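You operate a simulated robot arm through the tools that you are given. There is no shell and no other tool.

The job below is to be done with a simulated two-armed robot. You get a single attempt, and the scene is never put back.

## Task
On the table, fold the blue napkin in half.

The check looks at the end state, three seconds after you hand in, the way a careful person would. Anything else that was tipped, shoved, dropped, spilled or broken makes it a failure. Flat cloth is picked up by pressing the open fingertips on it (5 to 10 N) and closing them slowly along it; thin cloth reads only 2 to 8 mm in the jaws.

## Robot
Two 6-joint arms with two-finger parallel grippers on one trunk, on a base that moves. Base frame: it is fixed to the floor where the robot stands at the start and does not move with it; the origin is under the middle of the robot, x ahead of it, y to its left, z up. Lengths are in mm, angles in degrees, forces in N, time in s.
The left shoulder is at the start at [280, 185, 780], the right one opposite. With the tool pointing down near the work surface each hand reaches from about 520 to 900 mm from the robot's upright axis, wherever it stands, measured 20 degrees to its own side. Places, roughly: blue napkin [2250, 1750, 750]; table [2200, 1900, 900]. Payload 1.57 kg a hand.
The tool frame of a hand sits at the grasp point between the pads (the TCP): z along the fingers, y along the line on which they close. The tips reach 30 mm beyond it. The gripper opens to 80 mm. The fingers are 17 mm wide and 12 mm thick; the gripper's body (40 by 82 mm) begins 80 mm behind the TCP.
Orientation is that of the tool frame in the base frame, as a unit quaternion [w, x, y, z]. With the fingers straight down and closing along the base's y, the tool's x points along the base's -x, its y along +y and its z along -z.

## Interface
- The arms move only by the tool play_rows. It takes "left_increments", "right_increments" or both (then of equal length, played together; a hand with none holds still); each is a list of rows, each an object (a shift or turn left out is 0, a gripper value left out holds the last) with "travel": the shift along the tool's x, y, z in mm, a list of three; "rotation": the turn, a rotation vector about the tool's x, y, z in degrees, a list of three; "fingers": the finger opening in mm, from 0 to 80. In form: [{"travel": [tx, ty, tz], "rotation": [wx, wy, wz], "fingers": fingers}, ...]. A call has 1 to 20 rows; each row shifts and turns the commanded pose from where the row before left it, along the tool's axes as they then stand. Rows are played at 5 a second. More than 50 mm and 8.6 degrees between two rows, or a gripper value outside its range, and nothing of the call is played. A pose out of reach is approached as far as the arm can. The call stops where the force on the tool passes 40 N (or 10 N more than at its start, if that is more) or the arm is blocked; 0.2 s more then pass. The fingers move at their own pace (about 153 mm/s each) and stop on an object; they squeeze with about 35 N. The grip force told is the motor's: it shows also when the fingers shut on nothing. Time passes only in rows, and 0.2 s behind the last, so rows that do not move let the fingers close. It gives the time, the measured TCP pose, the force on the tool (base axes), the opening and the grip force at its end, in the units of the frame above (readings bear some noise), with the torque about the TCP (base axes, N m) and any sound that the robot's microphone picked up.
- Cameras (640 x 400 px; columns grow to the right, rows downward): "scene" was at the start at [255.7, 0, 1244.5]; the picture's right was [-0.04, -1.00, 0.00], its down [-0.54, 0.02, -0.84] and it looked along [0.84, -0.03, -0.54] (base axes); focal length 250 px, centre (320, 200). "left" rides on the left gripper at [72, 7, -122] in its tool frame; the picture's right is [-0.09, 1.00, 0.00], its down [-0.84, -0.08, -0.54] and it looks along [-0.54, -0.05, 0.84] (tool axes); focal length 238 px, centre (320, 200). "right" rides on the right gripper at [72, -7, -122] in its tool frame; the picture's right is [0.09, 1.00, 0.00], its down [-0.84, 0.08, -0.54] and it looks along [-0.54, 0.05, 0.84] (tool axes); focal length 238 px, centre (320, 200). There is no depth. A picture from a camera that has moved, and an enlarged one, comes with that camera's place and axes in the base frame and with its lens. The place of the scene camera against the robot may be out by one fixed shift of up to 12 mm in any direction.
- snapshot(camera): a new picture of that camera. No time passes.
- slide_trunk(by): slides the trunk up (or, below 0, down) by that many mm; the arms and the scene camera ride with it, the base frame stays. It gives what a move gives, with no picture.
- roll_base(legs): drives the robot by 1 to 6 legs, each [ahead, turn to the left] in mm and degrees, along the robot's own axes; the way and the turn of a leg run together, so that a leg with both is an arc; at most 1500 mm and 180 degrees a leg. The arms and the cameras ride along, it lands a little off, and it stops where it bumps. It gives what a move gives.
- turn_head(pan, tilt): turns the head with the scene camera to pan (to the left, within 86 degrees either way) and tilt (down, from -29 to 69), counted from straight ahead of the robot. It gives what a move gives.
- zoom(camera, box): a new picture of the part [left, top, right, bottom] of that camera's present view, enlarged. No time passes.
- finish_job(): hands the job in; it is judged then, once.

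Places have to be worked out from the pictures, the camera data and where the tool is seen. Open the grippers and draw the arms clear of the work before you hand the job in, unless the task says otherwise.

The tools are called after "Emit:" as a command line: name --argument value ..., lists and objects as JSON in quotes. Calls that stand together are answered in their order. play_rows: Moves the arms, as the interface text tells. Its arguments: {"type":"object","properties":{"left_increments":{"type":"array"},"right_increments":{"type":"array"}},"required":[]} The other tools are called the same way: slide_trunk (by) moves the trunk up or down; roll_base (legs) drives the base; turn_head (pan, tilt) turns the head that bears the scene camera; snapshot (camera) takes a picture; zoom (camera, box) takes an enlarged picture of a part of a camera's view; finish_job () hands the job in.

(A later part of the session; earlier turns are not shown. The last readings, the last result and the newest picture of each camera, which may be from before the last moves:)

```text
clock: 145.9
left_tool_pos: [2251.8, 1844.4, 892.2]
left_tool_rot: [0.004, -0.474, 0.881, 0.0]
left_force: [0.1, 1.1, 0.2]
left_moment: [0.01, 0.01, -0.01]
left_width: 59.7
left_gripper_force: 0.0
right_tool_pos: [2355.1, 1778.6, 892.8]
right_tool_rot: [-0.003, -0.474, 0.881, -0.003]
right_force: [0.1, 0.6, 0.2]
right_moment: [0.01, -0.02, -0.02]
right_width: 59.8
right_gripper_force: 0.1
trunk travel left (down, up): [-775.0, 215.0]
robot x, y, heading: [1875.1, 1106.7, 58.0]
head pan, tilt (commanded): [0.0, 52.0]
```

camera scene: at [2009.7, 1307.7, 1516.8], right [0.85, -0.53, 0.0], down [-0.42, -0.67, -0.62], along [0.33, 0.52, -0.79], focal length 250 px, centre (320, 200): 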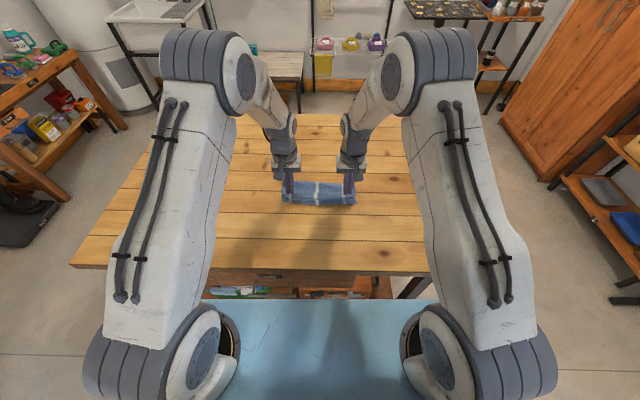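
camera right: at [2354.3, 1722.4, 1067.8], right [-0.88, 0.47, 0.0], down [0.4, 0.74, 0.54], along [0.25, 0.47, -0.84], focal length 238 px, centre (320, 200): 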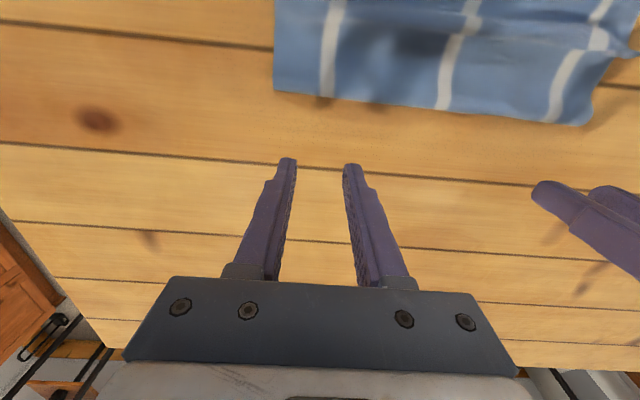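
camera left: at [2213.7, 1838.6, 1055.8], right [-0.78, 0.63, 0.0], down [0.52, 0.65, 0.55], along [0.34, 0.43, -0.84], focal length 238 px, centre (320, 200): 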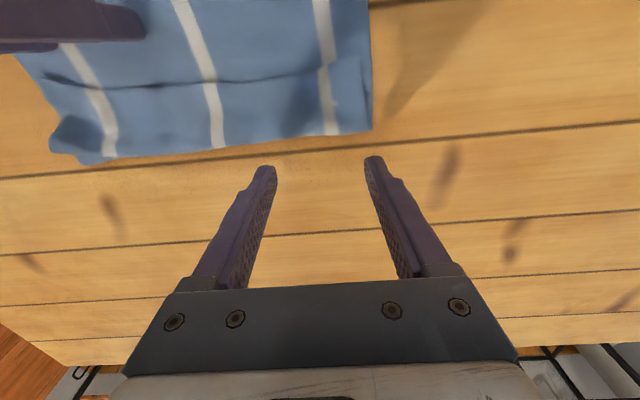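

Hardly any load, as before when the tips already carried the cloth. I lower 0.5 mm more and draw 24 mm toward me.

Emit:
play_rows --right_increments '[{"travel": [0, 0, 0.6]}, {"travel": [4, 0, 0]}, {"travel": [4, 0, 0]}, {"travel": [4, 0, 0]}, {"travel": [4, 0, 0]}, {"travel": [4, 0, 0]}, {"travel": [4, 0, 0]}, {"travel": [0, 0, 0]}]' --left_increments '[{"travel": [0, 0, 0.5]}, {"travel": [4, 0, 0]}, {"travel": [4, 0, 0]}, {"travel": [4, 0, 0]}, {"travel": [4, 0, 0]}, {"travel": [4, 0, 0]}, {"travel": [4, 0, 0]}, {"travel": [0, 0, 0]}]'

Emit:
zoom --camera "scene" --box '[260, 150, 380, 225]'

Emit:
zoom --camera "left" --box '[120, 0, 520, 250]'

Emit:
zoom --camera "right" --box '[120, 0, 520, 250]'

```text
clock: 147.7
left_tool_pos: [2240.6, 1825.3, 892.7]
left_tool_rot: [0.004, -0.473, 0.881, 0.001]
left_force: [-0.2, 0.2, -0.2]
left_moment: [-0.02, 0.01, 0.03]
left_width: 60.0
left_gripper_force: 0.0
right_tool_pos: [2340.7, 1758.3, 892.6]
right_tool_rot: [-0.003, -0.474, 0.88, -0.003]
right_force: [-0.1, -0.9, 0.7]
right_moment: [-0.01, 0.0, 0.02]
right_width: 60.1
right_gripper_force: 0.1
trunk travel left (down, up): [-775.0, 215.0]
robot x, y, heading: [1877.4, 1105.3, 58.0]
head pan, tilt (commanded): [0.0, 52.0]
```

```text
5.33 times, centred on (320, 188) of scene
camera zoom: at [2009.5, 1307.0, 1516.8], right [0.85, -0.53, 0.0], down [-0.42, -0.67, -0.62], along [0.33, 0.52, -0.79], focal length 1331 px, centre (320, 267)
```

zoom: 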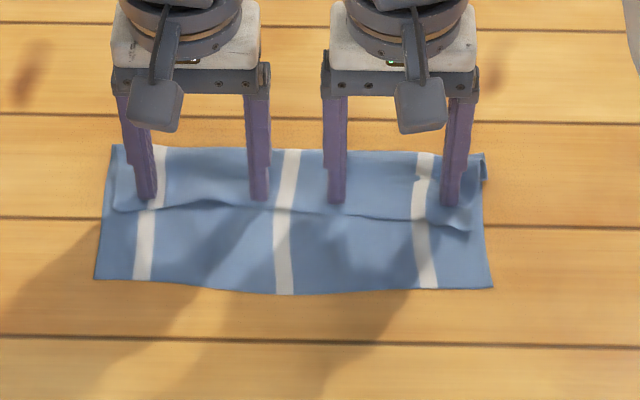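

```text
1.60 times, centred on (320, 125) of left
camera zoom: at [2192.7, 1768.4, 1015.9], right [-0.78, 0.63, 0.0], down [0.52, 0.65, 0.55], along [0.34, 0.43, -0.84], focal length 381 px, centre (320, 320)
```

zoom: 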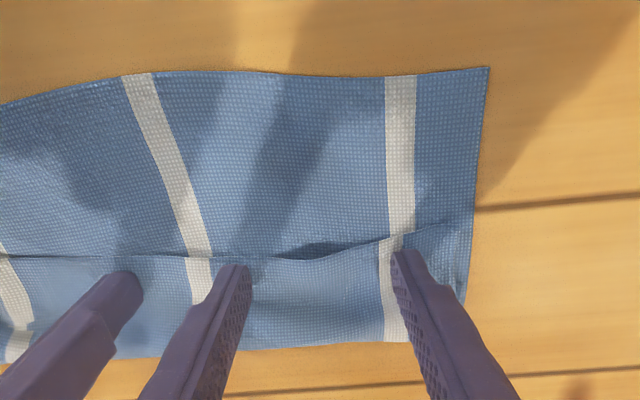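

```text
1.60 times, centred on (320, 125) of right
camera zoom: at [2307.3, 1695.3, 1014.5], right [-0.88, 0.47, 0.0], down [0.4, 0.74, 0.54], along [0.25, 0.47, -0.84], focal length 381 px, centre (320, 320)
```

zoom: 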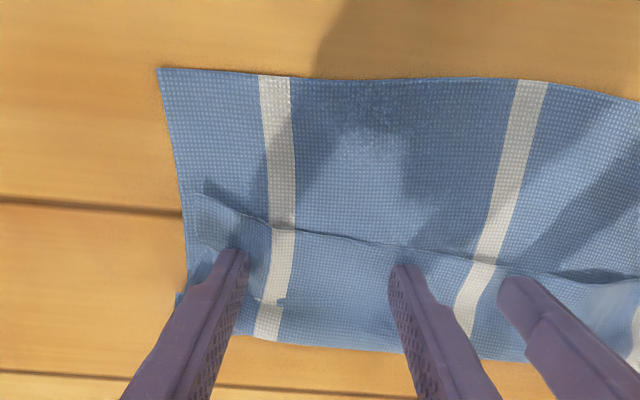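

The whole napkin slid along again, so one hand must pin the lower layer while the other draws the upper edge. I send the right hand to pin the bare lower strip near its right corner.

Emit:
play_rows --right_increments '[{"travel": [0, 0, -10], "fingers": 60}, {"travel": [0, 0, -15], "fingers": 50}, {"travel": [17, -4, 0]}, {"travel": [17, -4, 0]}, {"travel": [17, -4, 0]}, {"travel": [0, 0, 12]}, {"travel": [0, 0, 11]}, {"travel": [0, 0, 2]}, {"travel": [0, 0, 0]}]'

Emit:
zoom --camera "right" --box '[120, 0, 520, 250]'

```text
clock: 149.7
left_tool_pos: [2239.2, 1826.3, 893.8]
left_tool_rot: [0.003, -0.473, 0.881, 0.0]
left_force: [0.9, -0.2, 0.2]
left_moment: [0.02, -0.02, 0.01]
left_width: 59.9
left_gripper_force: 0.0
right_tool_pos: [2323.8, 1709.3, 890.8]
right_tool_rot: [-0.003, -0.473, 0.881, -0.003]
right_force: [0.1, 0.0, 1.1]
right_moment: [-0.03, 0.02, -0.02]
right_width: 49.9
right_gripper_force: 0.0
trunk travel left (down, up): [-775.0, 215.0]
robot x, y, heading: [1878.6, 1104.1, 58.0]
head pan, tilt (commanded): [0.0, 52.0]
```

```text
1.60 times, centred on (320, 125) of right
camera zoom: at [2289.7, 1646.3, 1013.3], right [-0.88, 0.47, 0.0], down [0.4, 0.74, 0.54], along [0.25, 0.47, -0.84], focal length 381 px, centre (320, 320)
```

zoom: 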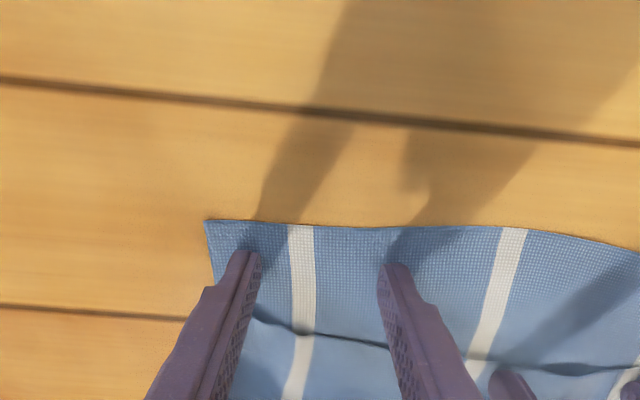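

The right is set over the bare strip; I press it on and lower the left slightly for friction.

Emit:
play_rows --right_increments '[{"travel": [0, 0, 0.7]}, {"travel": [0, 0, 0.5]}, {"travel": [0, 0, 0]}]' --left_increments '[{"travel": [0, 0, 0.5]}, {"travel": [0, 0, 0.5]}, {"travel": [0, 0, 0]}]'

```text
clock: 150.5
left_tool_pos: [2239.9, 1825.6, 891.4]
left_tool_rot: [0.003, -0.473, 0.881, 0.0]
left_force: [0.3, 1.2, 0.8]
left_moment: [0.03, 0.0, 0.04]
left_width: 60.2
left_gripper_force: 0.1
right_tool_pos: [2324.8, 1708.2, 891.9]
right_tool_rot: [-0.002, -0.474, 0.881, -0.003]
right_force: [-0.6, 0.2, 5.2]
right_moment: [0.03, 0.04, 0.01]
right_width: 49.7
right_gripper_force: 0.1
trunk travel left (down, up): [-775.0, 215.0]
robot x, y, heading: [1875.8, 1101.8, 57.9]
head pan, tilt (commanded): [0.0, 52.0]
```

Right 5 N, left about 1 N. I add 0.5 mm on the right and draw the left hand 28 mm toward me.

Emit:
play_rows --right_increments '[{"travel": [0, 0, 0.5]}, {"travel": [0, 0, 0]}, {"travel": [0, 0, 0]}, {"travel": [0, 0, 0]}, {"travel": [0, 0, 0]}, {"travel": [0, 0, 0]}, {"travel": [0, 0, 0]}, {"travel": [0, 0, 0]}, {"travel": [0, 0, 0]}]' --left_increments '[{"travel": [0, 0, 0]}, {"travel": [4, 0, 0]}, {"travel": [4, 0, 0]}, {"travel": [4, 0, 0]}, {"travel": [4, 0, 0]}, {"travel": [4, 0, 0]}, {"travel": [4, 0, 0]}, {"travel": [4, 0, 0]}, {"travel": [0, 0, 0]}]'

Emit:
zoom --camera "scene" --box '[260, 155, 380, 230]'

Emit:
zoom --camera "left" --box '[120, 0, 520, 250]'

```text
clock: 152.5
left_tool_pos: [2224.9, 1801.1, 892.0]
left_tool_rot: [0.004, -0.474, 0.881, 0.0]
left_force: [1.2, 0.3, 1.3]
left_moment: [0.01, 0.0, -0.03]
left_width: 59.8
left_gripper_force: 0.0
right_tool_pos: [2324.1, 1708.3, 889.3]
right_tool_rot: [-0.001, -0.474, 0.88, -0.002]
right_force: [0.4, -0.2, 15.3]
right_moment: [0.06, 0.1, 0.01]
right_width: 49.9
right_gripper_force: 0.2
trunk travel left (down, up): [-775.0, 215.0]
robot x, y, heading: [1875.5, 1105.6, 58.0]
head pan, tilt (commanded): [0.0, 52.0]
```

```text
5.33 times, centred on (320, 192) of scene
camera zoom: at [2009.1, 1306.4, 1517.0], right [0.85, -0.53, 0.0], down [-0.42, -0.67, -0.62], along [0.33, 0.52, -0.79], focal length 1331 px, centre (320, 240)
```

zoom: 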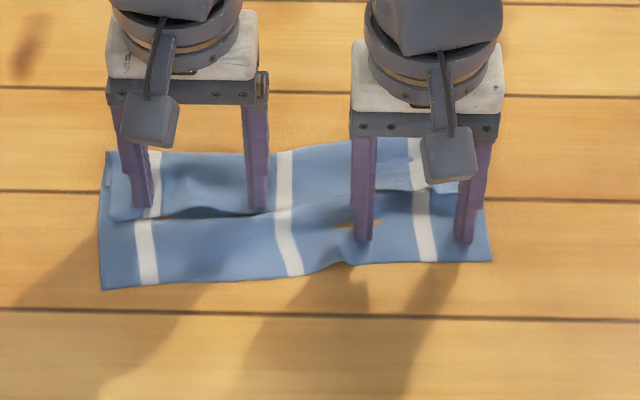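

```text
1.60 times, centred on (320, 125) of left
camera zoom: at [2177.2, 1744.2, 1015.0], right [-0.78, 0.63, 0.0], down [0.52, 0.65, 0.55], along [0.34, 0.43, -0.84], focal length 381 px, centre (320, 320)
```

zoom: 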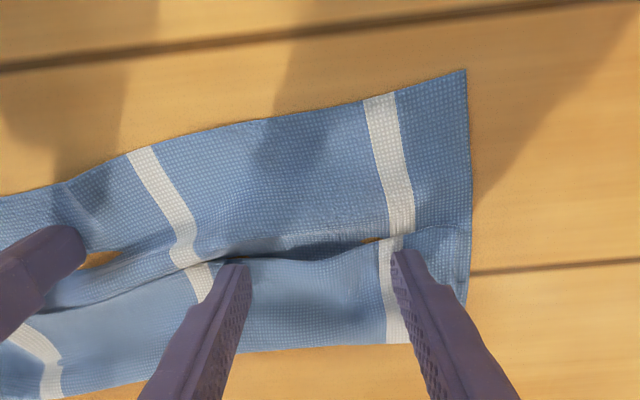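

With the right pinned, the left drag carried both layers along — the layers cling to each other more than to the table, so friction won't part them. But the upper edge stands arched off the lower layer between the left fingers, so I try gathering that arch by closing the left fingers with a light press.

Emit:
play_rows --left_increments '[{"travel": [0, 0, 0.5], "fingers": 58}, {"fingers": 55}, {"fingers": 52}, {"fingers": 49}, {"fingers": 46}, {"fingers": 43}, {"fingers": 40}, {"fingers": 37}, {"fingers": 34}, {"fingers": 31}, {"fingers": 28}, {"fingers": 25}]'

Emit:
zoom --camera "left" --box '[160, 60, 480, 260]'

Emit:
zoom --camera "scene" --box '[260, 155, 380, 230]'

```text
clock: 155.1
left_tool_pos: [2224.4, 1801.2, 892.1]
left_tool_rot: [0.004, -0.473, 0.881, 0.0]
left_force: [0.3, -0.4, 8.2]
left_moment: [0.01, 0.08, 0.01]
left_width: 23.4
left_gripper_force: 0.1
right_tool_pos: [2323.4, 1707.6, 891.7]
right_tool_rot: [-0.002, -0.474, 0.88, -0.003]
right_force: [1.7, 2.7, 14.4]
right_moment: [0.17, 0.04, -0.04]
right_width: 49.9
right_gripper_force: 0.1
trunk travel left (down, up): [-775.0, 215.0]
robot x, y, heading: [1878.4, 1106.7, 57.9]
head pan, tilt (commanded): [0.0, 52.0]
```

```text
2.00 times, centred on (320, 160) of left
camera zoom: at [2176.8, 1744.4, 1014.7], right [-0.78, 0.63, 0.0], down [0.52, 0.65, 0.55], along [0.34, 0.43, -0.84], focal length 477 px, centre (320, 280)
```

zoom: 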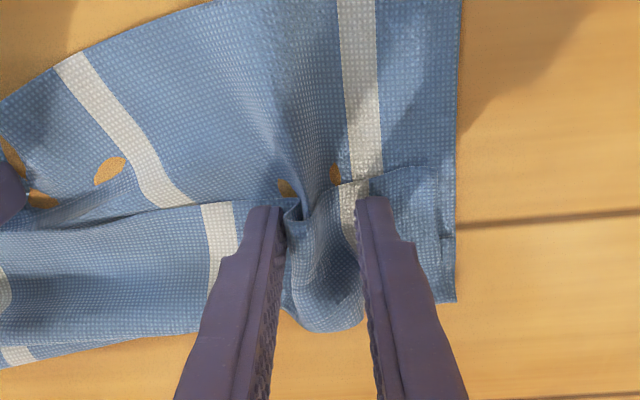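

```text
5.33 times, centred on (320, 192) of scene
camera zoom: at [2009.0, 1306.2, 1517.1], right [0.85, -0.53, 0.0], down [-0.42, -0.67, -0.62], along [0.33, 0.52, -0.79], focal length 1331 px, centre (320, 240)
```

zoom: 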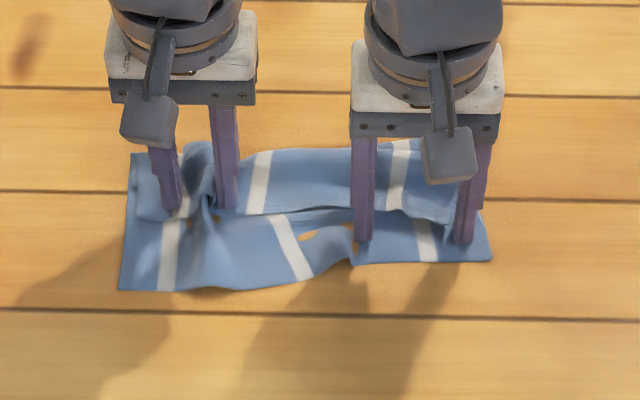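

Both layers bunch together, as feared. I open the left fingers again slowly to spread the cloth back.

Emit:
play_rows --left_increments '[{"fingers": 28}, {"fingers": 31}, {"fingers": 34}, {"fingers": 37}, {"fingers": 40}, {"fingers": 43}, {"fingers": 46}, {"fingers": 49}, {"fingers": 52}, {"fingers": 55}, {"fingers": 58}, {"fingers": 62}, {"fingers": 66}, {"travel": [0, 0, -4]}, {"travel": [0, 0, -20]}, {"travel": [0, 0, -10]}, {"travel": [0, 0, 0]}]'

Emit:
zoom --camera "left" --box '[120, 0, 520, 250]'

Emit:
zoom --camera "scene" --box '[260, 155, 380, 230]'

```text
clock: 158.7
left_tool_pos: [2223.0, 1801.3, 925.5]
left_tool_rot: [0.004, -0.473, 0.881, 0.0]
left_force: [1.0, -0.3, -0.1]
left_moment: [0.01, 0.01, 0.0]
left_width: 65.9
left_gripper_force: 0.1
right_tool_pos: [2324.4, 1708.9, 891.4]
right_tool_rot: [-0.001, -0.475, 0.88, -0.001]
right_force: [1.0, 1.2, 18.9]
right_moment: [0.15, 0.08, -0.03]
right_width: 49.9
right_gripper_force: 0.0
trunk travel left (down, up): [-775.0, 215.0]
robot x, y, heading: [1880.0, 1107.6, 57.8]
head pan, tilt (commanded): [0.0, 52.0]
```

```text
1.60 times, centred on (320, 125) of left
camera zoom: at [2176.3, 1744.6, 1049.1], right [-0.78, 0.63, 0.0], down [0.52, 0.65, 0.55], along [0.34, 0.43, -0.84], focal length 381 px, centre (320, 320)
```

zoom: 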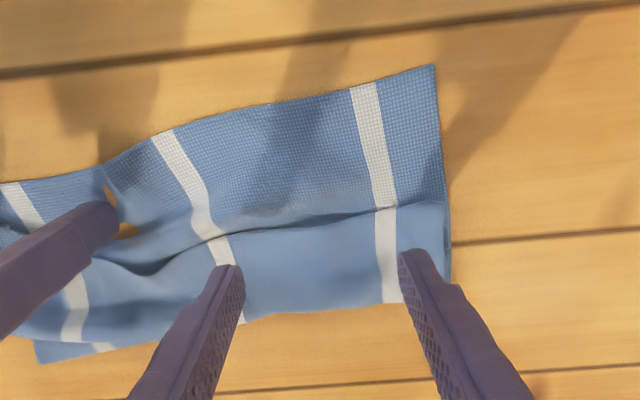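

```text
5.33 times, centred on (320, 192) of scene
camera zoom: at [2009.1, 1306.4, 1517.0], right [0.85, -0.53, 0.0], down [-0.42, -0.67, -0.62], along [0.33, 0.52, -0.79], focal length 1331 px, centre (320, 240)
```

zoom: 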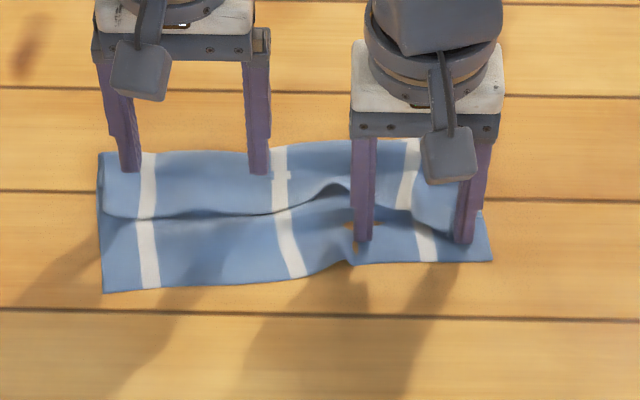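

I raise the right hand as well and take close views of how the layers lie now.

Emit:
play_rows --right_increments '[{"travel": [0, 0, -4]}, {"travel": [0, 0, -15]}, {"travel": [0, 0, -20]}, {"travel": [-20, -8, -15]}, {"travel": [-25, -8, 0]}, {"travel": [-25, -8, 0]}, {"travel": [-25, 0, 0]}, {"travel": [-20, 0, 0]}, {"travel": [0, 0, 0]}]' --left_increments '[{"travel": [0, 0, -10]}, {"travel": [-15, 0, -10]}, {"travel": [-20, 8, 0]}, {"travel": [-20, 8, 0]}, {"travel": [-20, 8, 0]}, {"travel": [0, 0, 0]}, {"travel": [0, 0, 0]}, {"travel": [0, 0, 0]}, {"travel": [0, 0, 0]}]'

Emit:
zoom --camera "scene" --box '[270, 160, 370, 222]'

Emit:
zoom --camera "left" --box '[0, 0, 400, 250]'

Emit:
zoom --camera "right" --box '[200, 0, 600, 250]'

```text
clock: 160.7
left_tool_pos: [2244.9, 1878.1, 944.2]
left_tool_rot: [0.003, -0.473, 0.881, 0.0]
left_force: [0.7, 0.6, -0.8]
left_moment: [-0.01, -0.05, -0.01]
left_width: 66.2
left_gripper_force: 0.1
right_tool_pos: [2409.4, 1791.4, 941.9]
right_tool_rot: [-0.003, -0.474, 0.881, -0.002]
right_force: [0.1, -1.3, 0.1]
right_moment: [-0.04, -0.01, 0.0]
right_width: 49.9
right_gripper_force: 0.0
trunk travel left (down, up): [-775.0, 215.0]
robot x, y, heading: [1877.2, 1102.7, 57.9]
head pan, tilt (commanded): [0.0, 52.0]
```

```text
6.40 times, centred on (320, 191) of scene
camera zoom: at [2009.6, 1307.1, 1516.8], right [0.85, -0.53, 0.0], down [-0.42, -0.67, -0.62], along [0.33, 0.52, -0.79], focal length 1597 px, centre (320, 258)
```

zoom: 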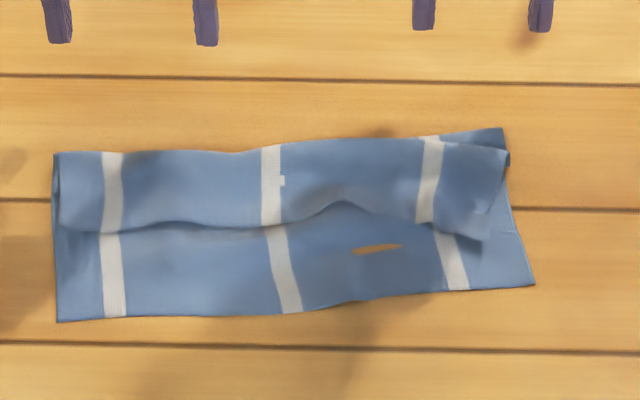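

```text
1.60 times, centred on (200, 125) of left
camera zoom: at [2198.1, 1821.3, 1068.4], right [-0.78, 0.63, 0.0], down [0.52, 0.65, 0.55], along [0.34, 0.43, -0.84], focal length 381 px, centre (512, 320)
```

zoom: 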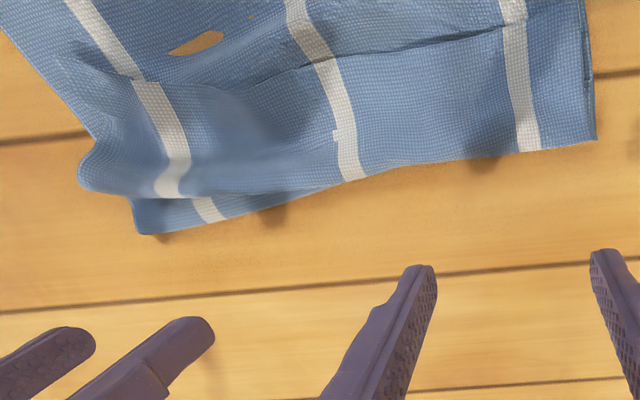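

```text
1.60 times, centred on (400, 125) of right
camera zoom: at [2374.8, 1728.6, 1065.2], right [-0.88, 0.47, 0.0], down [0.4, 0.74, 0.54], along [0.25, 0.47, -0.84], focal length 381 px, centre (192, 320)
```

zoom: 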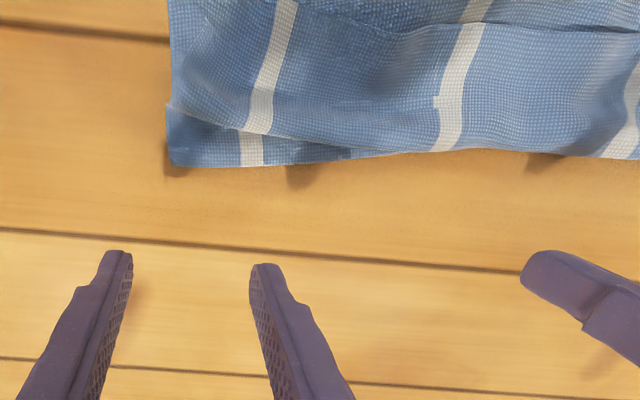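

Now the layering is clear: the slack of the upper layer has rolled into an S near the fold, its roll facing away from me. If I pin the lower layer and push that roll toward me from the far side, the upper edge should slide out to the near edge. The left hand goes to pin the bare near strip on the left; the right hand goes behind the roll on the right.

Emit:
play_rows --left_increments '[{"travel": [16, -2.7, 0], "fingers": 50}, {"travel": [16, -2.7, 0]}, {"travel": [16, -2.7, 0]}, {"travel": [16, -2.7, 0]}, {"travel": [16, -2.7, 0]}, {"travel": [16, -2.7, 0]}, {"travel": [17, -2.7, 8]}, {"travel": [17, -2.7, 10]}, {"travel": [0, 0, 14]}, {"travel": [0, 0, 14]}, {"travel": [0, 0, 0]}]' --right_increments '[{"travel": [7, 6.5, 0], "fingers": 70}, {"travel": [7, 6.5, 0]}, {"travel": [7, 6.5, 0]}, {"travel": [7, 6.5, 0]}, {"travel": [0, 0, 10]}, {"travel": [0, 0, 10]}, {"travel": [0, 0, 10]}, {"travel": [0, 0, 8]}, {"travel": [0, 0, 0]}, {"travel": [0, 0, 0]}, {"travel": [0, 0, 0]}]'

Emit:
zoom --camera "scene" --box '[260, 150, 380, 225]'

Emit:
zoom --camera "right" --box '[120, 0, 520, 250]'

Emit:
zoom --camera "left" --box '[120, 0, 520, 250]'

```text
clock: 163.1
left_tool_pos: [2191.4, 1757.0, 898.2]
left_tool_rot: [0.004, -0.474, 0.881, 0.0]
left_force: [-0.8, -0.8, 1.2]
left_moment: [0.01, -0.03, 0.02]
left_width: 50.0
left_gripper_force: 0.0
right_tool_pos: [2369.1, 1782.3, 906.2]
right_tool_rot: [-0.003, -0.474, 0.88, -0.003]
right_force: [0.2, -0.2, 1.2]
right_moment: [-0.03, 0.04, 0.02]
right_width: 69.9
right_gripper_force: 0.1
trunk travel left (down, up): [-775.0, 215.0]
robot x, y, heading: [1879.1, 1104.9, 58.2]
head pan, tilt (commanded): [0.0, 52.0]
```

```text
5.33 times, centred on (320, 188) of scene
camera zoom: at [2009.6, 1307.1, 1516.8], right [0.85, -0.53, 0.0], down [-0.42, -0.67, -0.62], along [0.33, 0.52, -0.79], focal length 1331 px, centre (320, 267)
```

zoom: 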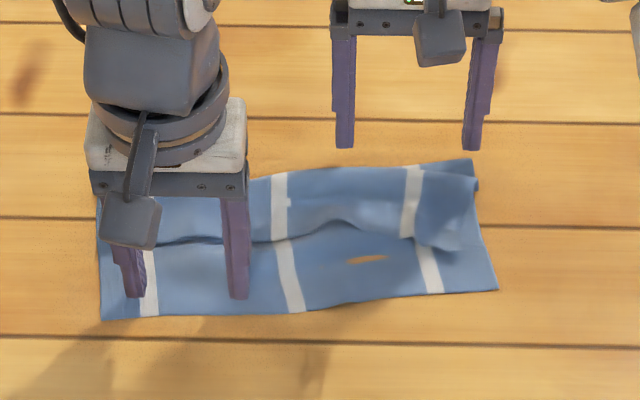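

```text
1.60 times, centred on (320, 125) of right
camera zoom: at [2335.0, 1719.9, 1028.4], right [-0.88, 0.47, 0.0], down [0.4, 0.74, 0.54], along [0.25, 0.47, -0.84], focal length 381 px, centre (320, 320)
```

zoom: 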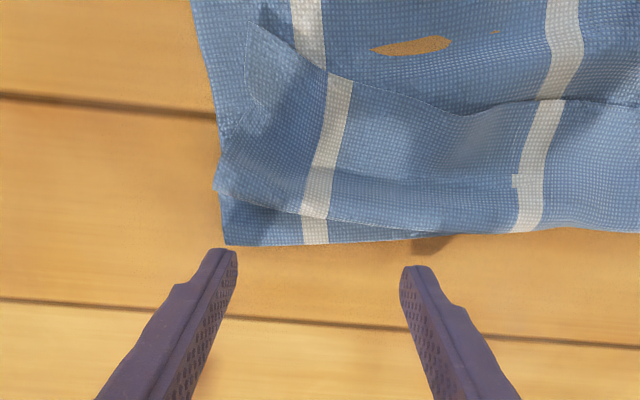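

```text
1.60 times, centred on (320, 125) of left
camera zoom: at [2144.8, 1700.6, 1021.2], right [-0.78, 0.63, 0.0], down [0.52, 0.65, 0.55], along [0.34, 0.43, -0.84], focal length 381 px, centre (320, 320)
```

zoom: 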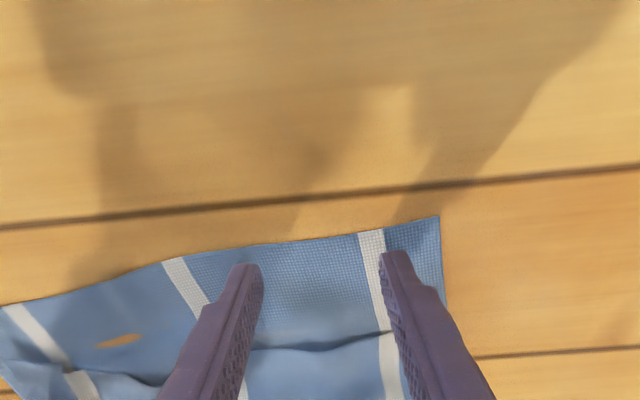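

Left tips are over the bare strip and right tips are behind the fold. I press the left down onto the strip.

Emit:
play_rows --left_increments '[{"travel": [0, 0, 3]}, {"travel": [0, 0, 2.5]}, {"travel": [0, 0, 1.3]}, {"travel": [0, 0, 0]}]' --right_increments '[{"travel": [0, 0, 4]}, {"travel": [0, 0, 4]}, {"travel": [0, 0, 3]}, {"travel": [0, 0, 0]}]'

```text
clock: 164.1
left_tool_pos: [2193.0, 1756.8, 891.3]
left_tool_rot: [0.004, -0.473, 0.881, 0.0]
left_force: [-0.5, 0.4, 2.7]
left_moment: [0.05, 0.08, 0.0]
left_width: 49.9
left_gripper_force: 0.4
right_tool_pos: [2368.9, 1781.7, 894.7]
right_tool_rot: [-0.004, -0.474, 0.88, -0.002]
right_force: [-0.5, -0.2, 0.2]
right_moment: [-0.01, 0.04, 0.02]
right_width: 70.2
right_gripper_force: 0.1
trunk travel left (down, up): [-775.0, 215.0]
robot x, y, heading: [1879.6, 1105.5, 58.1]
head pan, tilt (commanded): [0.0, 52.0]
```

I press the left 0.9 mm more, lower the right 0.7 mm, and push the roll toward me by 28 mm with the right.

Emit:
play_rows --left_increments '[{"travel": [0, 0, 0.9]}, {"travel": [0, 0, 0]}, {"travel": [0, 0, 0]}, {"travel": [0, 0, 0]}, {"travel": [0, 0, 0]}, {"travel": [0, 0, 0]}, {"travel": [0, 0, 0]}, {"travel": [0, 0, 0]}, {"travel": [0, 0, 0]}]' --right_increments '[{"travel": [0, 0, 0.7]}, {"travel": [4, 0, 0]}, {"travel": [4, 0, 0]}, {"travel": [4, 0, 0]}, {"travel": [4, 0, 0]}, {"travel": [4, 0, 0]}, {"travel": [4, 0, 0]}, {"travel": [4, 0, 0]}, {"travel": [0, 0, 0]}]'

Emit:
zoom --camera "scene" --box '[260, 150, 380, 225]'

Emit:
zoom --camera "right" --box '[120, 0, 520, 250]'

```text
clock: 166.1
left_tool_pos: [2192.7, 1757.3, 891.2]
left_tool_rot: [0.005, -0.473, 0.881, 0.001]
left_force: [-0.8, 1.6, 21.7]
left_moment: [0.26, 0.51, -0.03]
left_width: 50.1
left_gripper_force: 0.0
right_tool_pos: [2354.2, 1758.2, 896.2]
right_tool_rot: [-0.001, -0.474, 0.881, -0.001]
right_force: [0.3, -0.1, -0.7]
right_moment: [0.02, -0.03, 0.01]
right_width: 70.0
right_gripper_force: 0.0
trunk travel left (down, up): [-775.0, 215.0]
robot x, y, heading: [1879.1, 1105.5, 57.9]
head pan, tilt (commanded): [0.0, 52.0]
```

```text
5.33 times, centred on (320, 188) of scene
camera zoom: at [2009.1, 1306.2, 1517.1], right [0.85, -0.53, 0.0], down [-0.42, -0.67, -0.62], along [0.33, 0.52, -0.79], focal length 1331 px, centre (320, 267)
```

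zoom: 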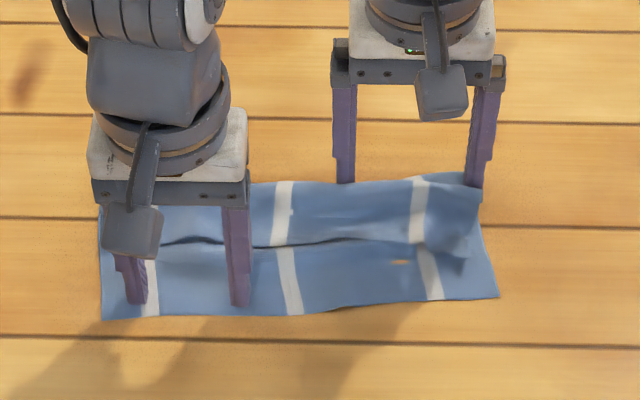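

```text
1.60 times, centred on (320, 125) of right
camera zoom: at [2320.0, 1695.2, 1017.1], right [-0.88, 0.47, 0.0], down [0.4, 0.74, 0.54], along [0.25, 0.47, -0.84], focal length 381 px, centre (320, 320)
```

zoom: 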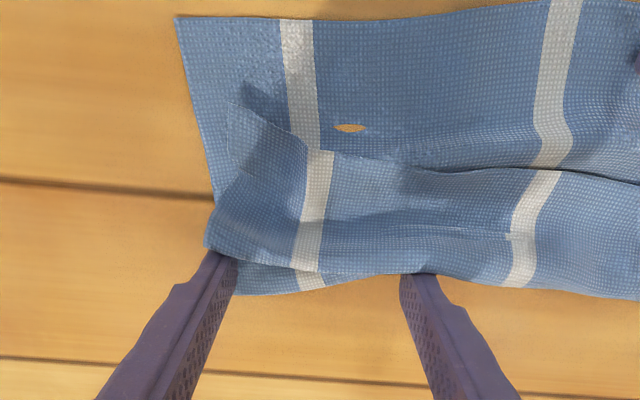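

The push mostly moved the fold itself at the middle. A better idea: grip the folded napkin by its fold line with both hands and lift it, so both halves hang free and the slack falls out by gravity; then lay it down again. I raise both hands clear and look at the fold side from the far end.

Emit:
play_rows --left_increments '[{"travel": [0, 0, -4]}, {"travel": [0, 0, -18]}, {"travel": [0, 4, -24]}, {"travel": [-25, 4, -10]}, {"travel": [-25, 4, 0]}, {"travel": [-25, 0, 0]}, {"travel": [-25, 0, 0]}, {"travel": [-25, 0, 0]}, {"travel": [-25, 0, 0]}, {"travel": [0, 0, 0]}]' --right_increments '[{"travel": [-4, 0, -4]}, {"travel": [-10, 0, -14]}, {"travel": [-20, 0, -20]}, {"travel": [-20, -4, -10]}, {"travel": [-10, -4, 0]}, {"travel": [0, 0, 0]}, {"travel": [0, 0, 0]}, {"travel": [0, 0, 0]}, {"travel": [0, 0, 0]}, {"travel": [0, 0, 0]}]'

Emit:
zoom --camera "scene" --box '[270, 160, 370, 222]'

Emit:
zoom --camera "left" --box '[0, 0, 400, 250]'

Emit:
zoom --camera "right" --box '[200, 0, 600, 250]'

```text
clock: 168.3
left_tool_pos: [2264.4, 1889.3, 948.5]
left_tool_rot: [0.003, -0.475, 0.88, 0.0]
left_force: [-0.1, 1.6, -0.2]
left_moment: [0.0, -0.04, 0.02]
left_width: 50.2
left_gripper_force: 0.0
right_tool_pos: [2396.7, 1808.8, 941.2]
right_tool_rot: [-0.003, -0.474, 0.88, -0.003]
right_force: [-0.6, 0.2, -0.1]
right_moment: [-0.02, 0.0, -0.02]
right_width: 70.2
right_gripper_force: 0.1
trunk travel left (down, up): [-775.0, 215.0]
robot x, y, heading: [1876.4, 1105.2, 58.0]
head pan, tilt (commanded): [0.0, 52.0]
```

```text
6.40 times, centred on (320, 191) of scene
camera zoom: at [2009.6, 1307.2, 1516.8], right [0.85, -0.53, 0.0], down [-0.42, -0.67, -0.62], along [0.33, 0.52, -0.79], focal length 1597 px, centre (320, 258)
```

zoom: 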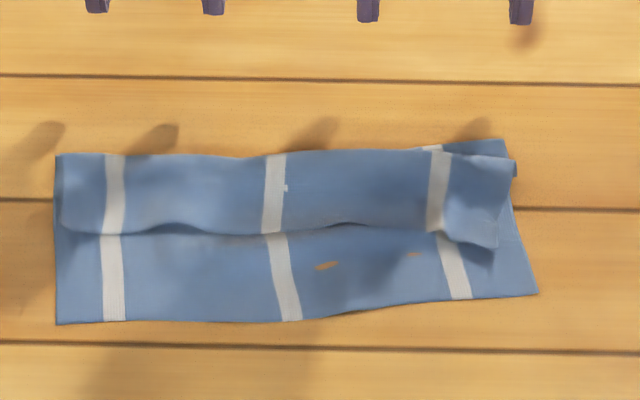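

```text
1.60 times, centred on (200, 125) of left
camera zoom: at [2217.9, 1833.0, 1071.5], right [-0.78, 0.63, 0.0], down [0.52, 0.65, 0.55], along [0.34, 0.43, -0.84], focal length 381 px, centre (512, 320)
```

zoom: 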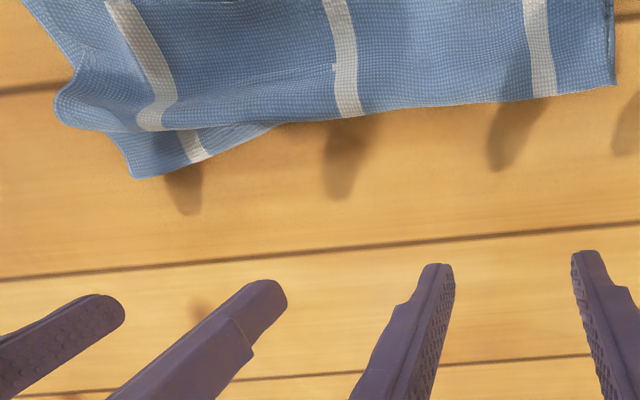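

```text
1.60 times, centred on (400, 125) of right
camera zoom: at [2362.5, 1745.7, 1063.1], right [-0.88, 0.47, 0.0], down [0.4, 0.74, 0.54], along [0.25, 0.47, -0.84], focal length 381 px, centre (192, 320)
```

zoom: 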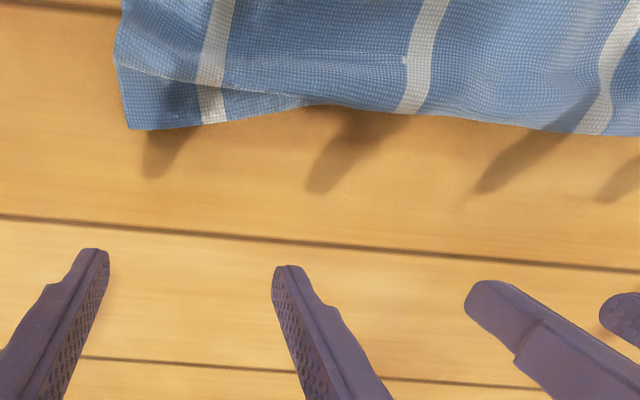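

Best plan now: grip the bare near edge of the lower layer at both corners (single cloth on bare table, edge toward me), lift the whole napkin so it hangs straight and the slack falls out, then lay its lower half down and fold the held half over it — the held edge then already points the right way. I move above the two near corners.

Emit:
play_rows --left_increments '[{"travel": [19.55, 1.65, 0], "fingers": 30}, {"travel": [19.55, 1.65, 0]}, {"travel": [19.55, 1.65, 0]}, {"travel": [19.55, 1.65, 0]}, {"travel": [19.55, 1.65, 0]}, {"travel": [19.55, 1.65, 0]}, {"travel": [19.55, 1.65, 0]}, {"travel": [19.55, 1.65, 12]}, {"travel": [0, 0, 11], "rotation": [0, 0, -1.65]}, {"travel": [0, 0, 0]}, {"travel": [0, 0, 0]}]' --right_increments '[{"travel": [17.8, -2.16, 0], "fingers": 30}, {"travel": [17.8, -2.16, 0]}, {"travel": [17.8, -2.16, 0]}, {"travel": [17.8, -2.16, 0]}, {"travel": [17.8, -2.16, 0]}, {"travel": [17.8, -2.16, 0]}, {"travel": [17.8, -2.16, 0]}, {"travel": [17.8, -2.16, 8]}, {"travel": [0, 0, 8], "rotation": [0, 0, -5]}, {"travel": [0, 0, 0], "rotation": [0, 0, -4]}, {"travel": [0, 0, 0]}]'

Emit:
zoom --camera "left" --box '[160, 40, 480, 240]'

Emit:
zoom --camera "right" --box '[160, 40, 480, 240]'

```text
clock: 170.7
left_tool_pos: [2167.2, 1765.4, 923.7]
left_tool_rot: [0.004, -0.486, 0.874, 0.001]
left_force: [0.6, -0.4, -0.8]
left_moment: [0.03, 0.06, 0.0]
left_width: 30.4
left_gripper_force: 0.1
right_tool_pos: [2332.3, 1680.6, 928.3]
right_tool_rot: [-0.003, -0.542, 0.84, -0.003]
right_force: [-0.3, -0.4, 0.3]
right_moment: [0.01, -0.03, 0.0]
right_width: 30.1
right_gripper_force: 0.1
trunk travel left (down, up): [-775.0, 215.0]
robot x, y, heading: [1881.1, 1102.4, 58.2]
head pan, tilt (commanded): [0.0, 52.0]
```

```text
2.00 times, centred on (320, 140) of left
camera zoom: at [2121.5, 1707.0, 1046.2], right [-0.8, 0.6, 0.0], down [0.5, 0.67, 0.55], along [0.33, 0.44, -0.84], focal length 477 px, centre (320, 320)
```

zoom: 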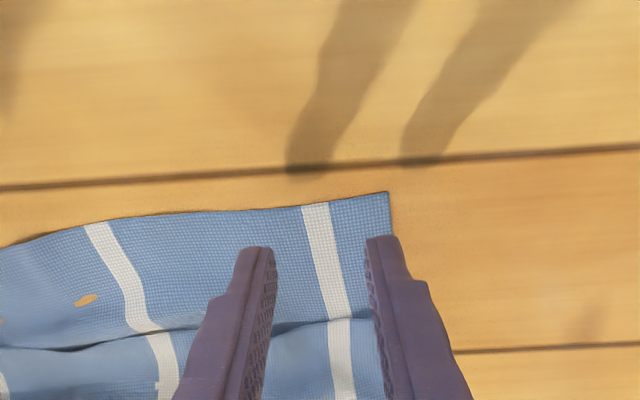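

```text
2.00 times, centred on (320, 140) of right
camera zoom: at [2308.7, 1612.1, 1049.4], right [-0.94, 0.33, 0.0], down [0.28, 0.8, 0.54], along [0.18, 0.51, -0.84], focal length 477 px, centre (320, 320)
```

zoom: 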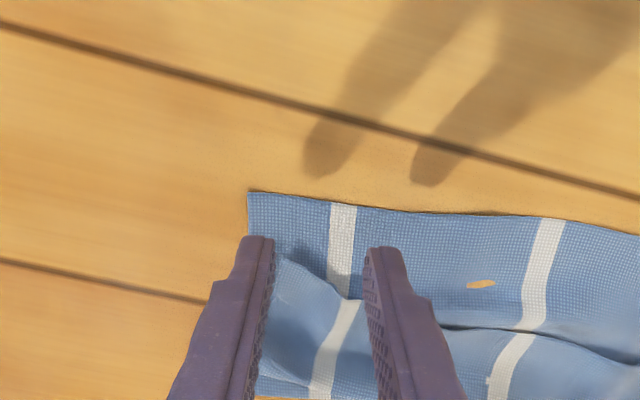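

Both hands are well placed (corners 29–30 mm outside, edge 8–10 mm nearer than the TCP, upper layer 16 mm or more away). I lower both to just above contact.

Emit:
play_rows --left_increments '[{"travel": [-2, 0, 10], "fingers": 30}, {"travel": [0, 0, 10]}, {"travel": [0, 0, 8]}, {"travel": [0, 0, 3]}, {"travel": [0, 0, 0]}]' --right_increments '[{"travel": [-1, 0, 12], "fingers": 30}, {"travel": [0, 0, 12]}, {"travel": [0, 0, 8]}, {"travel": [0, 0, 3]}, {"travel": [0, 0, 0]}]'

```text
clock: 171.9
left_tool_pos: [2168.4, 1767.1, 891.4]
left_tool_rot: [0.004, -0.486, 0.874, 0.001]
left_force: [-0.5, -0.6, 0.5]
left_moment: [0.0, 0.02, 0.01]
left_width: 29.9
left_gripper_force: 0.1
right_tool_pos: [2332.1, 1679.0, 893.0]
right_tool_rot: [-0.004, -0.542, 0.841, -0.002]
right_force: [0.1, -0.3, 0.4]
right_moment: [0.01, 0.01, -0.01]
right_width: 30.0
right_gripper_force: 0.0
trunk travel left (down, up): [-775.0, 215.0]
robot x, y, heading: [1877.0, 1105.1, 57.8]
head pan, tilt (commanded): [0.0, 52.0]
```

Emit:
play_rows --left_increments '[{"travel": [0, 0, 0.7]}, {"travel": [0, 0, 0.6]}, {"travel": [0, 0, 0]}]' --right_increments '[{"travel": [0, 0, 1]}, {"travel": [0, 0, 1]}, {"travel": [0, 0, 0]}]'

```text
clock: 172.7
left_tool_pos: [2167.5, 1766.2, 890.9]
left_tool_rot: [0.004, -0.486, 0.874, 0.001]
left_force: [0.2, 1.4, 1.2]
left_moment: [0.0, 0.02, -0.01]
left_width: 30.2
left_gripper_force: 0.1
right_tool_pos: [2332.6, 1680.1, 890.3]
right_tool_rot: [-0.001, -0.541, 0.841, -0.001]
right_force: [-2.2, -0.6, 14.5]
right_moment: [0.02, 0.07, -0.04]
right_width: 30.2
right_gripper_force: 0.1
trunk travel left (down, up): [-775.0, 215.0]
robot x, y, heading: [1877.0, 1106.5, 58.0]
head pan, tilt (commanded): [0.0, 52.0]
```

Right presses with 14.5 N; I lower the left 1.1 mm.

Emit:
play_rows --left_increments '[{"travel": [0, 0, 0.6]}, {"travel": [0, 0, 0.5]}, {"travel": [0, 0, 0]}]'

```text
clock: 173.5
left_tool_pos: [2167.7, 1766.8, 891.4]
left_tool_rot: [0.005, -0.487, 0.874, 0.001]
left_force: [-2.2, 1.4, 11.9]
left_moment: [0.08, 0.24, 0.0]
left_width: 30.3
left_gripper_force: 0.4
right_tool_pos: [2332.5, 1681.6, 891.3]
right_tool_rot: [-0.001, -0.541, 0.841, -0.001]
right_force: [-1.3, 1.5, 18.5]
right_moment: [0.09, 0.05, -0.04]
right_width: 30.0
right_gripper_force: 0.1
trunk travel left (down, up): [-775.0, 215.0]
robot x, y, heading: [1881.1, 1105.6, 57.8]
head pan, tilt (commanded): [0.0, 52.0]
```

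Left 12 N, but carried mostly by its outer finger; I tip the left by 0.8° to share the load, then close both slowly half way.

Emit:
play_rows --left_increments '[{"travel": [0, 0, 0.2], "rotation": [-0.8, 0, 0], "fingers": 30}, {"fingers": 29}, {"fingers": 27}, {"fingers": 25}, {"fingers": 23}, {"fingers": 21}, {"fingers": 19}, {"fingers": 17}, {"fingers": 15}]' --right_increments '[{"travel": [0, 0, 0], "fingers": 30}, {"fingers": 29}, {"fingers": 27}, {"fingers": 25}, {"fingers": 23}, {"fingers": 21}, {"fingers": 19}, {"fingers": 17}, {"fingers": 15}]'

Emit:
zoom --camera "left" --box '[220, 90, 420, 215]'

Emit:
zoom --camera "right" --box '[220, 90, 420, 215]'

```text
clock: 175.5
left_tool_pos: [2167.6, 1766.4, 891.1]
left_tool_rot: [0.001, -0.487, 0.873, 0.006]
left_force: [-1.3, 3.0, 25.9]
left_moment: [-0.14, -0.15, 0.02]
left_width: 13.6
left_gripper_force: 0.1
right_tool_pos: [2332.5, 1678.0, 891.7]
right_tool_rot: [-0.001, -0.541, 0.841, -0.002]
right_force: [-0.7, 0.4, 21.8]
right_moment: [0.06, 0.0, -0.01]
right_width: 15.5
right_gripper_force: 0.2
trunk travel left (down, up): [-775.0, 215.0]
robot x, y, heading: [1876.8, 1105.0, 57.8]
head pan, tilt (commanded): [0.0, 52.0]
```

```text
3.20 times, centred on (320, 152) of left
camera zoom: at [2123.0, 1707.2, 1014.3], right [-0.8, 0.6, 0.01], down [0.51, 0.66, 0.55], along [0.32, 0.44, -0.84], focal length 763 px, centre (320, 352)
```

zoom: 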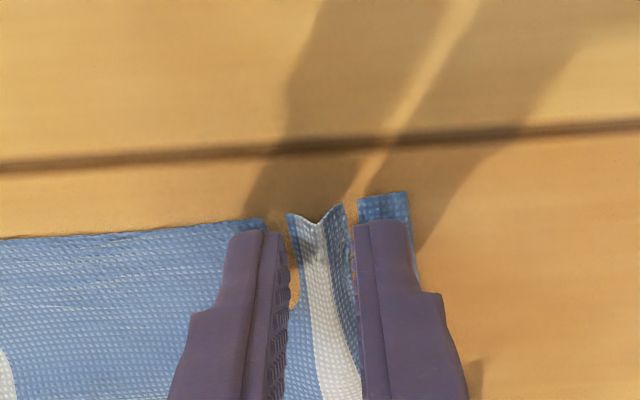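

```text
3.20 times, centred on (320, 152) of right
camera zoom: at [2308.6, 1611.6, 1013.1], right [-0.94, 0.33, 0.0], down [0.28, 0.8, 0.54], along [0.18, 0.51, -0.84], focal length 763 px, centre (320, 352)
```

zoom: 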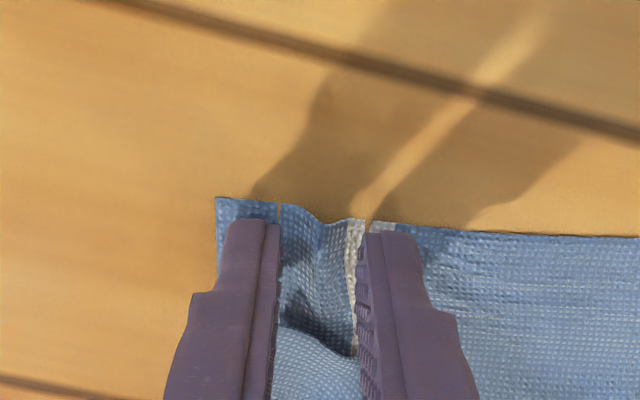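

Ridges are forming in both hands at 22–26 N. I close both fully.

Emit:
play_rows --left_increments '[{"travel": [0, 0, -0.3], "fingers": 13}, {"fingers": 11}, {"fingers": 9}, {"fingers": 7}, {"fingers": 5}, {"fingers": 3}, {"fingers": 1}, {"fingers": 0}, {"fingers": 0}, {"fingers": 0}]' --right_increments '[{"travel": [0, 0, 0], "fingers": 13}, {"fingers": 11}, {"fingers": 9}, {"fingers": 7}, {"fingers": 5}, {"fingers": 3}, {"fingers": 1}, {"fingers": 0}, {"fingers": 0}, {"fingers": 0}]'

Emit:
zoom --camera "left" --box '[220, 90, 420, 215]'

Emit:
zoom --camera "right" --box '[220, 90, 420, 215]'

```text
clock: 177.7
left_tool_pos: [2169.5, 1765.9, 891.9]
left_tool_rot: [0.001, -0.486, 0.874, 0.007]
left_force: [20.7, -11.0, 21.9]
left_moment: [-0.48, -0.74, 0.08]
left_width: 2.1
left_gripper_force: 23.2
right_tool_pos: [2332.2, 1680.3, 891.1]
right_tool_rot: [-0.003, -0.542, 0.84, -0.001]
right_force: [-21.4, 9.7, 22.5]
right_moment: [0.34, 0.63, 0.0]
right_width: 2.0
right_gripper_force: 22.9
trunk travel left (down, up): [-775.0, 215.0]
robot x, y, heading: [1877.9, 1103.9, 57.9]
head pan, tilt (commanded): [0.0, 52.0]
```

```text
3.20 times, centred on (320, 152) of left
camera zoom: at [2124.4, 1706.6, 1014.2], right [-0.8, 0.6, 0.01], down [0.51, 0.66, 0.55], along [0.32, 0.44, -0.84], focal length 763 px, centre (320, 352)
```

zoom: 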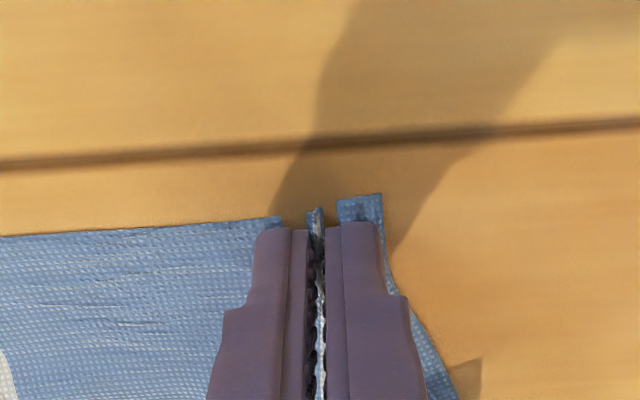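

```text
3.20 times, centred on (320, 152) of right
camera zoom: at [2308.1, 1611.8, 1013.0], right [-0.94, 0.33, 0.0], down [0.28, 0.8, 0.54], along [0.18, 0.51, -0.84], focal length 763 px, centre (320, 352)
```

zoom: 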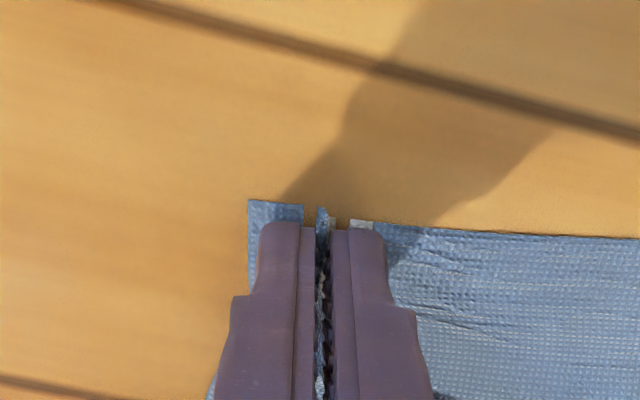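

Both hands hold the near edge (2.1 and 2.0 mm), with 23 N tension between them. I slacken that by moving each 4 mm inward while starting the lift, and raise the napkin about 130 mm first.

Emit:
play_rows --left_increments '[{"travel": [0, -2, -1], "fingers": 0}, {"travel": [0, -2, -5]}, {"travel": [0, 0, -10]}, {"travel": [0, 0, -14]}, {"travel": [0, 0, -20]}, {"travel": [0, 0, -20]}, {"travel": [0, 0, -20]}, {"travel": [0, 0, -20]}, {"travel": [0, 0, -20]}, {"travel": [0, 0, 0]}]' --right_increments '[{"travel": [0, 2, -1], "fingers": 0}, {"travel": [0, 2, -5]}, {"travel": [0, 0, -10]}, {"travel": [2, 0, -14], "rotation": [0, 0, 1.2]}, {"travel": [2, 0, -20], "rotation": [0, 0, 1.2]}, {"travel": [2, 0, -20], "rotation": [0, 0, 1.2]}, {"travel": [2, 0, -20], "rotation": [0, 0, 1.2]}, {"travel": [3, 0, -20], "rotation": [0, 0, 1.2]}, {"travel": [3, 0, -20], "rotation": [0, 0, 1.2]}, {"travel": [0, 0, 0]}]'

Emit:
snapshot --camera "scene"

Emit:
zoom --camera "scene" --box '[240, 150, 400, 250]'

```text
clock: 179.9
left_tool_pos: [2172.1, 1763.7, 1020.8]
left_tool_rot: [-0.001, -0.486, 0.874, 0.006]
left_force: [0.8, -0.6, 0.4]
left_moment: [0.01, -0.02, -0.01]
left_width: 1.9
left_gripper_force: 23.6
right_tool_pos: [2322.0, 1670.9, 1019.5]
right_tool_rot: [-0.002, -0.488, 0.873, -0.003]
right_force: [-1.5, 1.8, -0.4]
right_moment: [0.0, 0.03, 0.02]
right_width: 2.0
right_gripper_force: 24.0
trunk travel left (down, up): [-775.0, 215.0]
robot x, y, heading: [1877.7, 1106.4, 57.9]
head pan, tilt (commanded): [0.0, 52.0]
```

```text
taken
camera scene: at [2009.3, 1306.8, 1516.9], right [0.85, -0.53, 0.0], down [-0.42, -0.67, -0.62], along [0.33, 0.52, -0.79], focal length 250 px, centre (320, 200)
```

scene: 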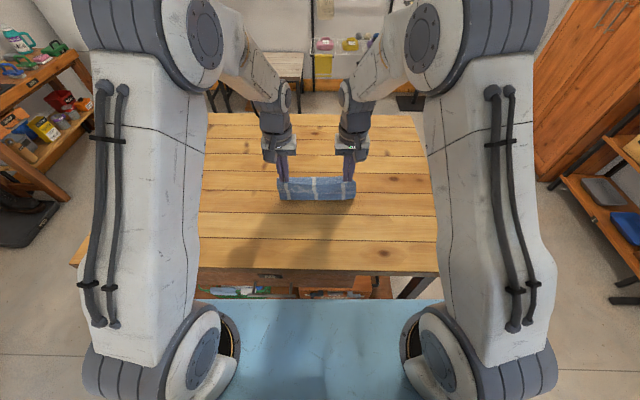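

```text
4.00 times, centred on (320, 200) of scene
camera zoom: at [2009.3, 1306.8, 1516.9], right [0.85, -0.53, 0.0], down [-0.42, -0.67, -0.62], along [0.33, 0.52, -0.79], focal length 998 px, centre (320, 200)
```

zoom: 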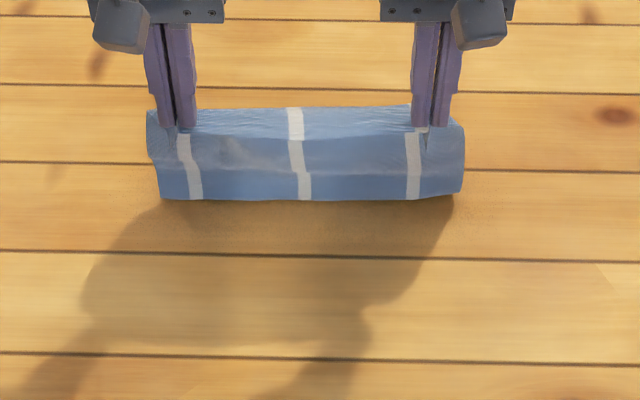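

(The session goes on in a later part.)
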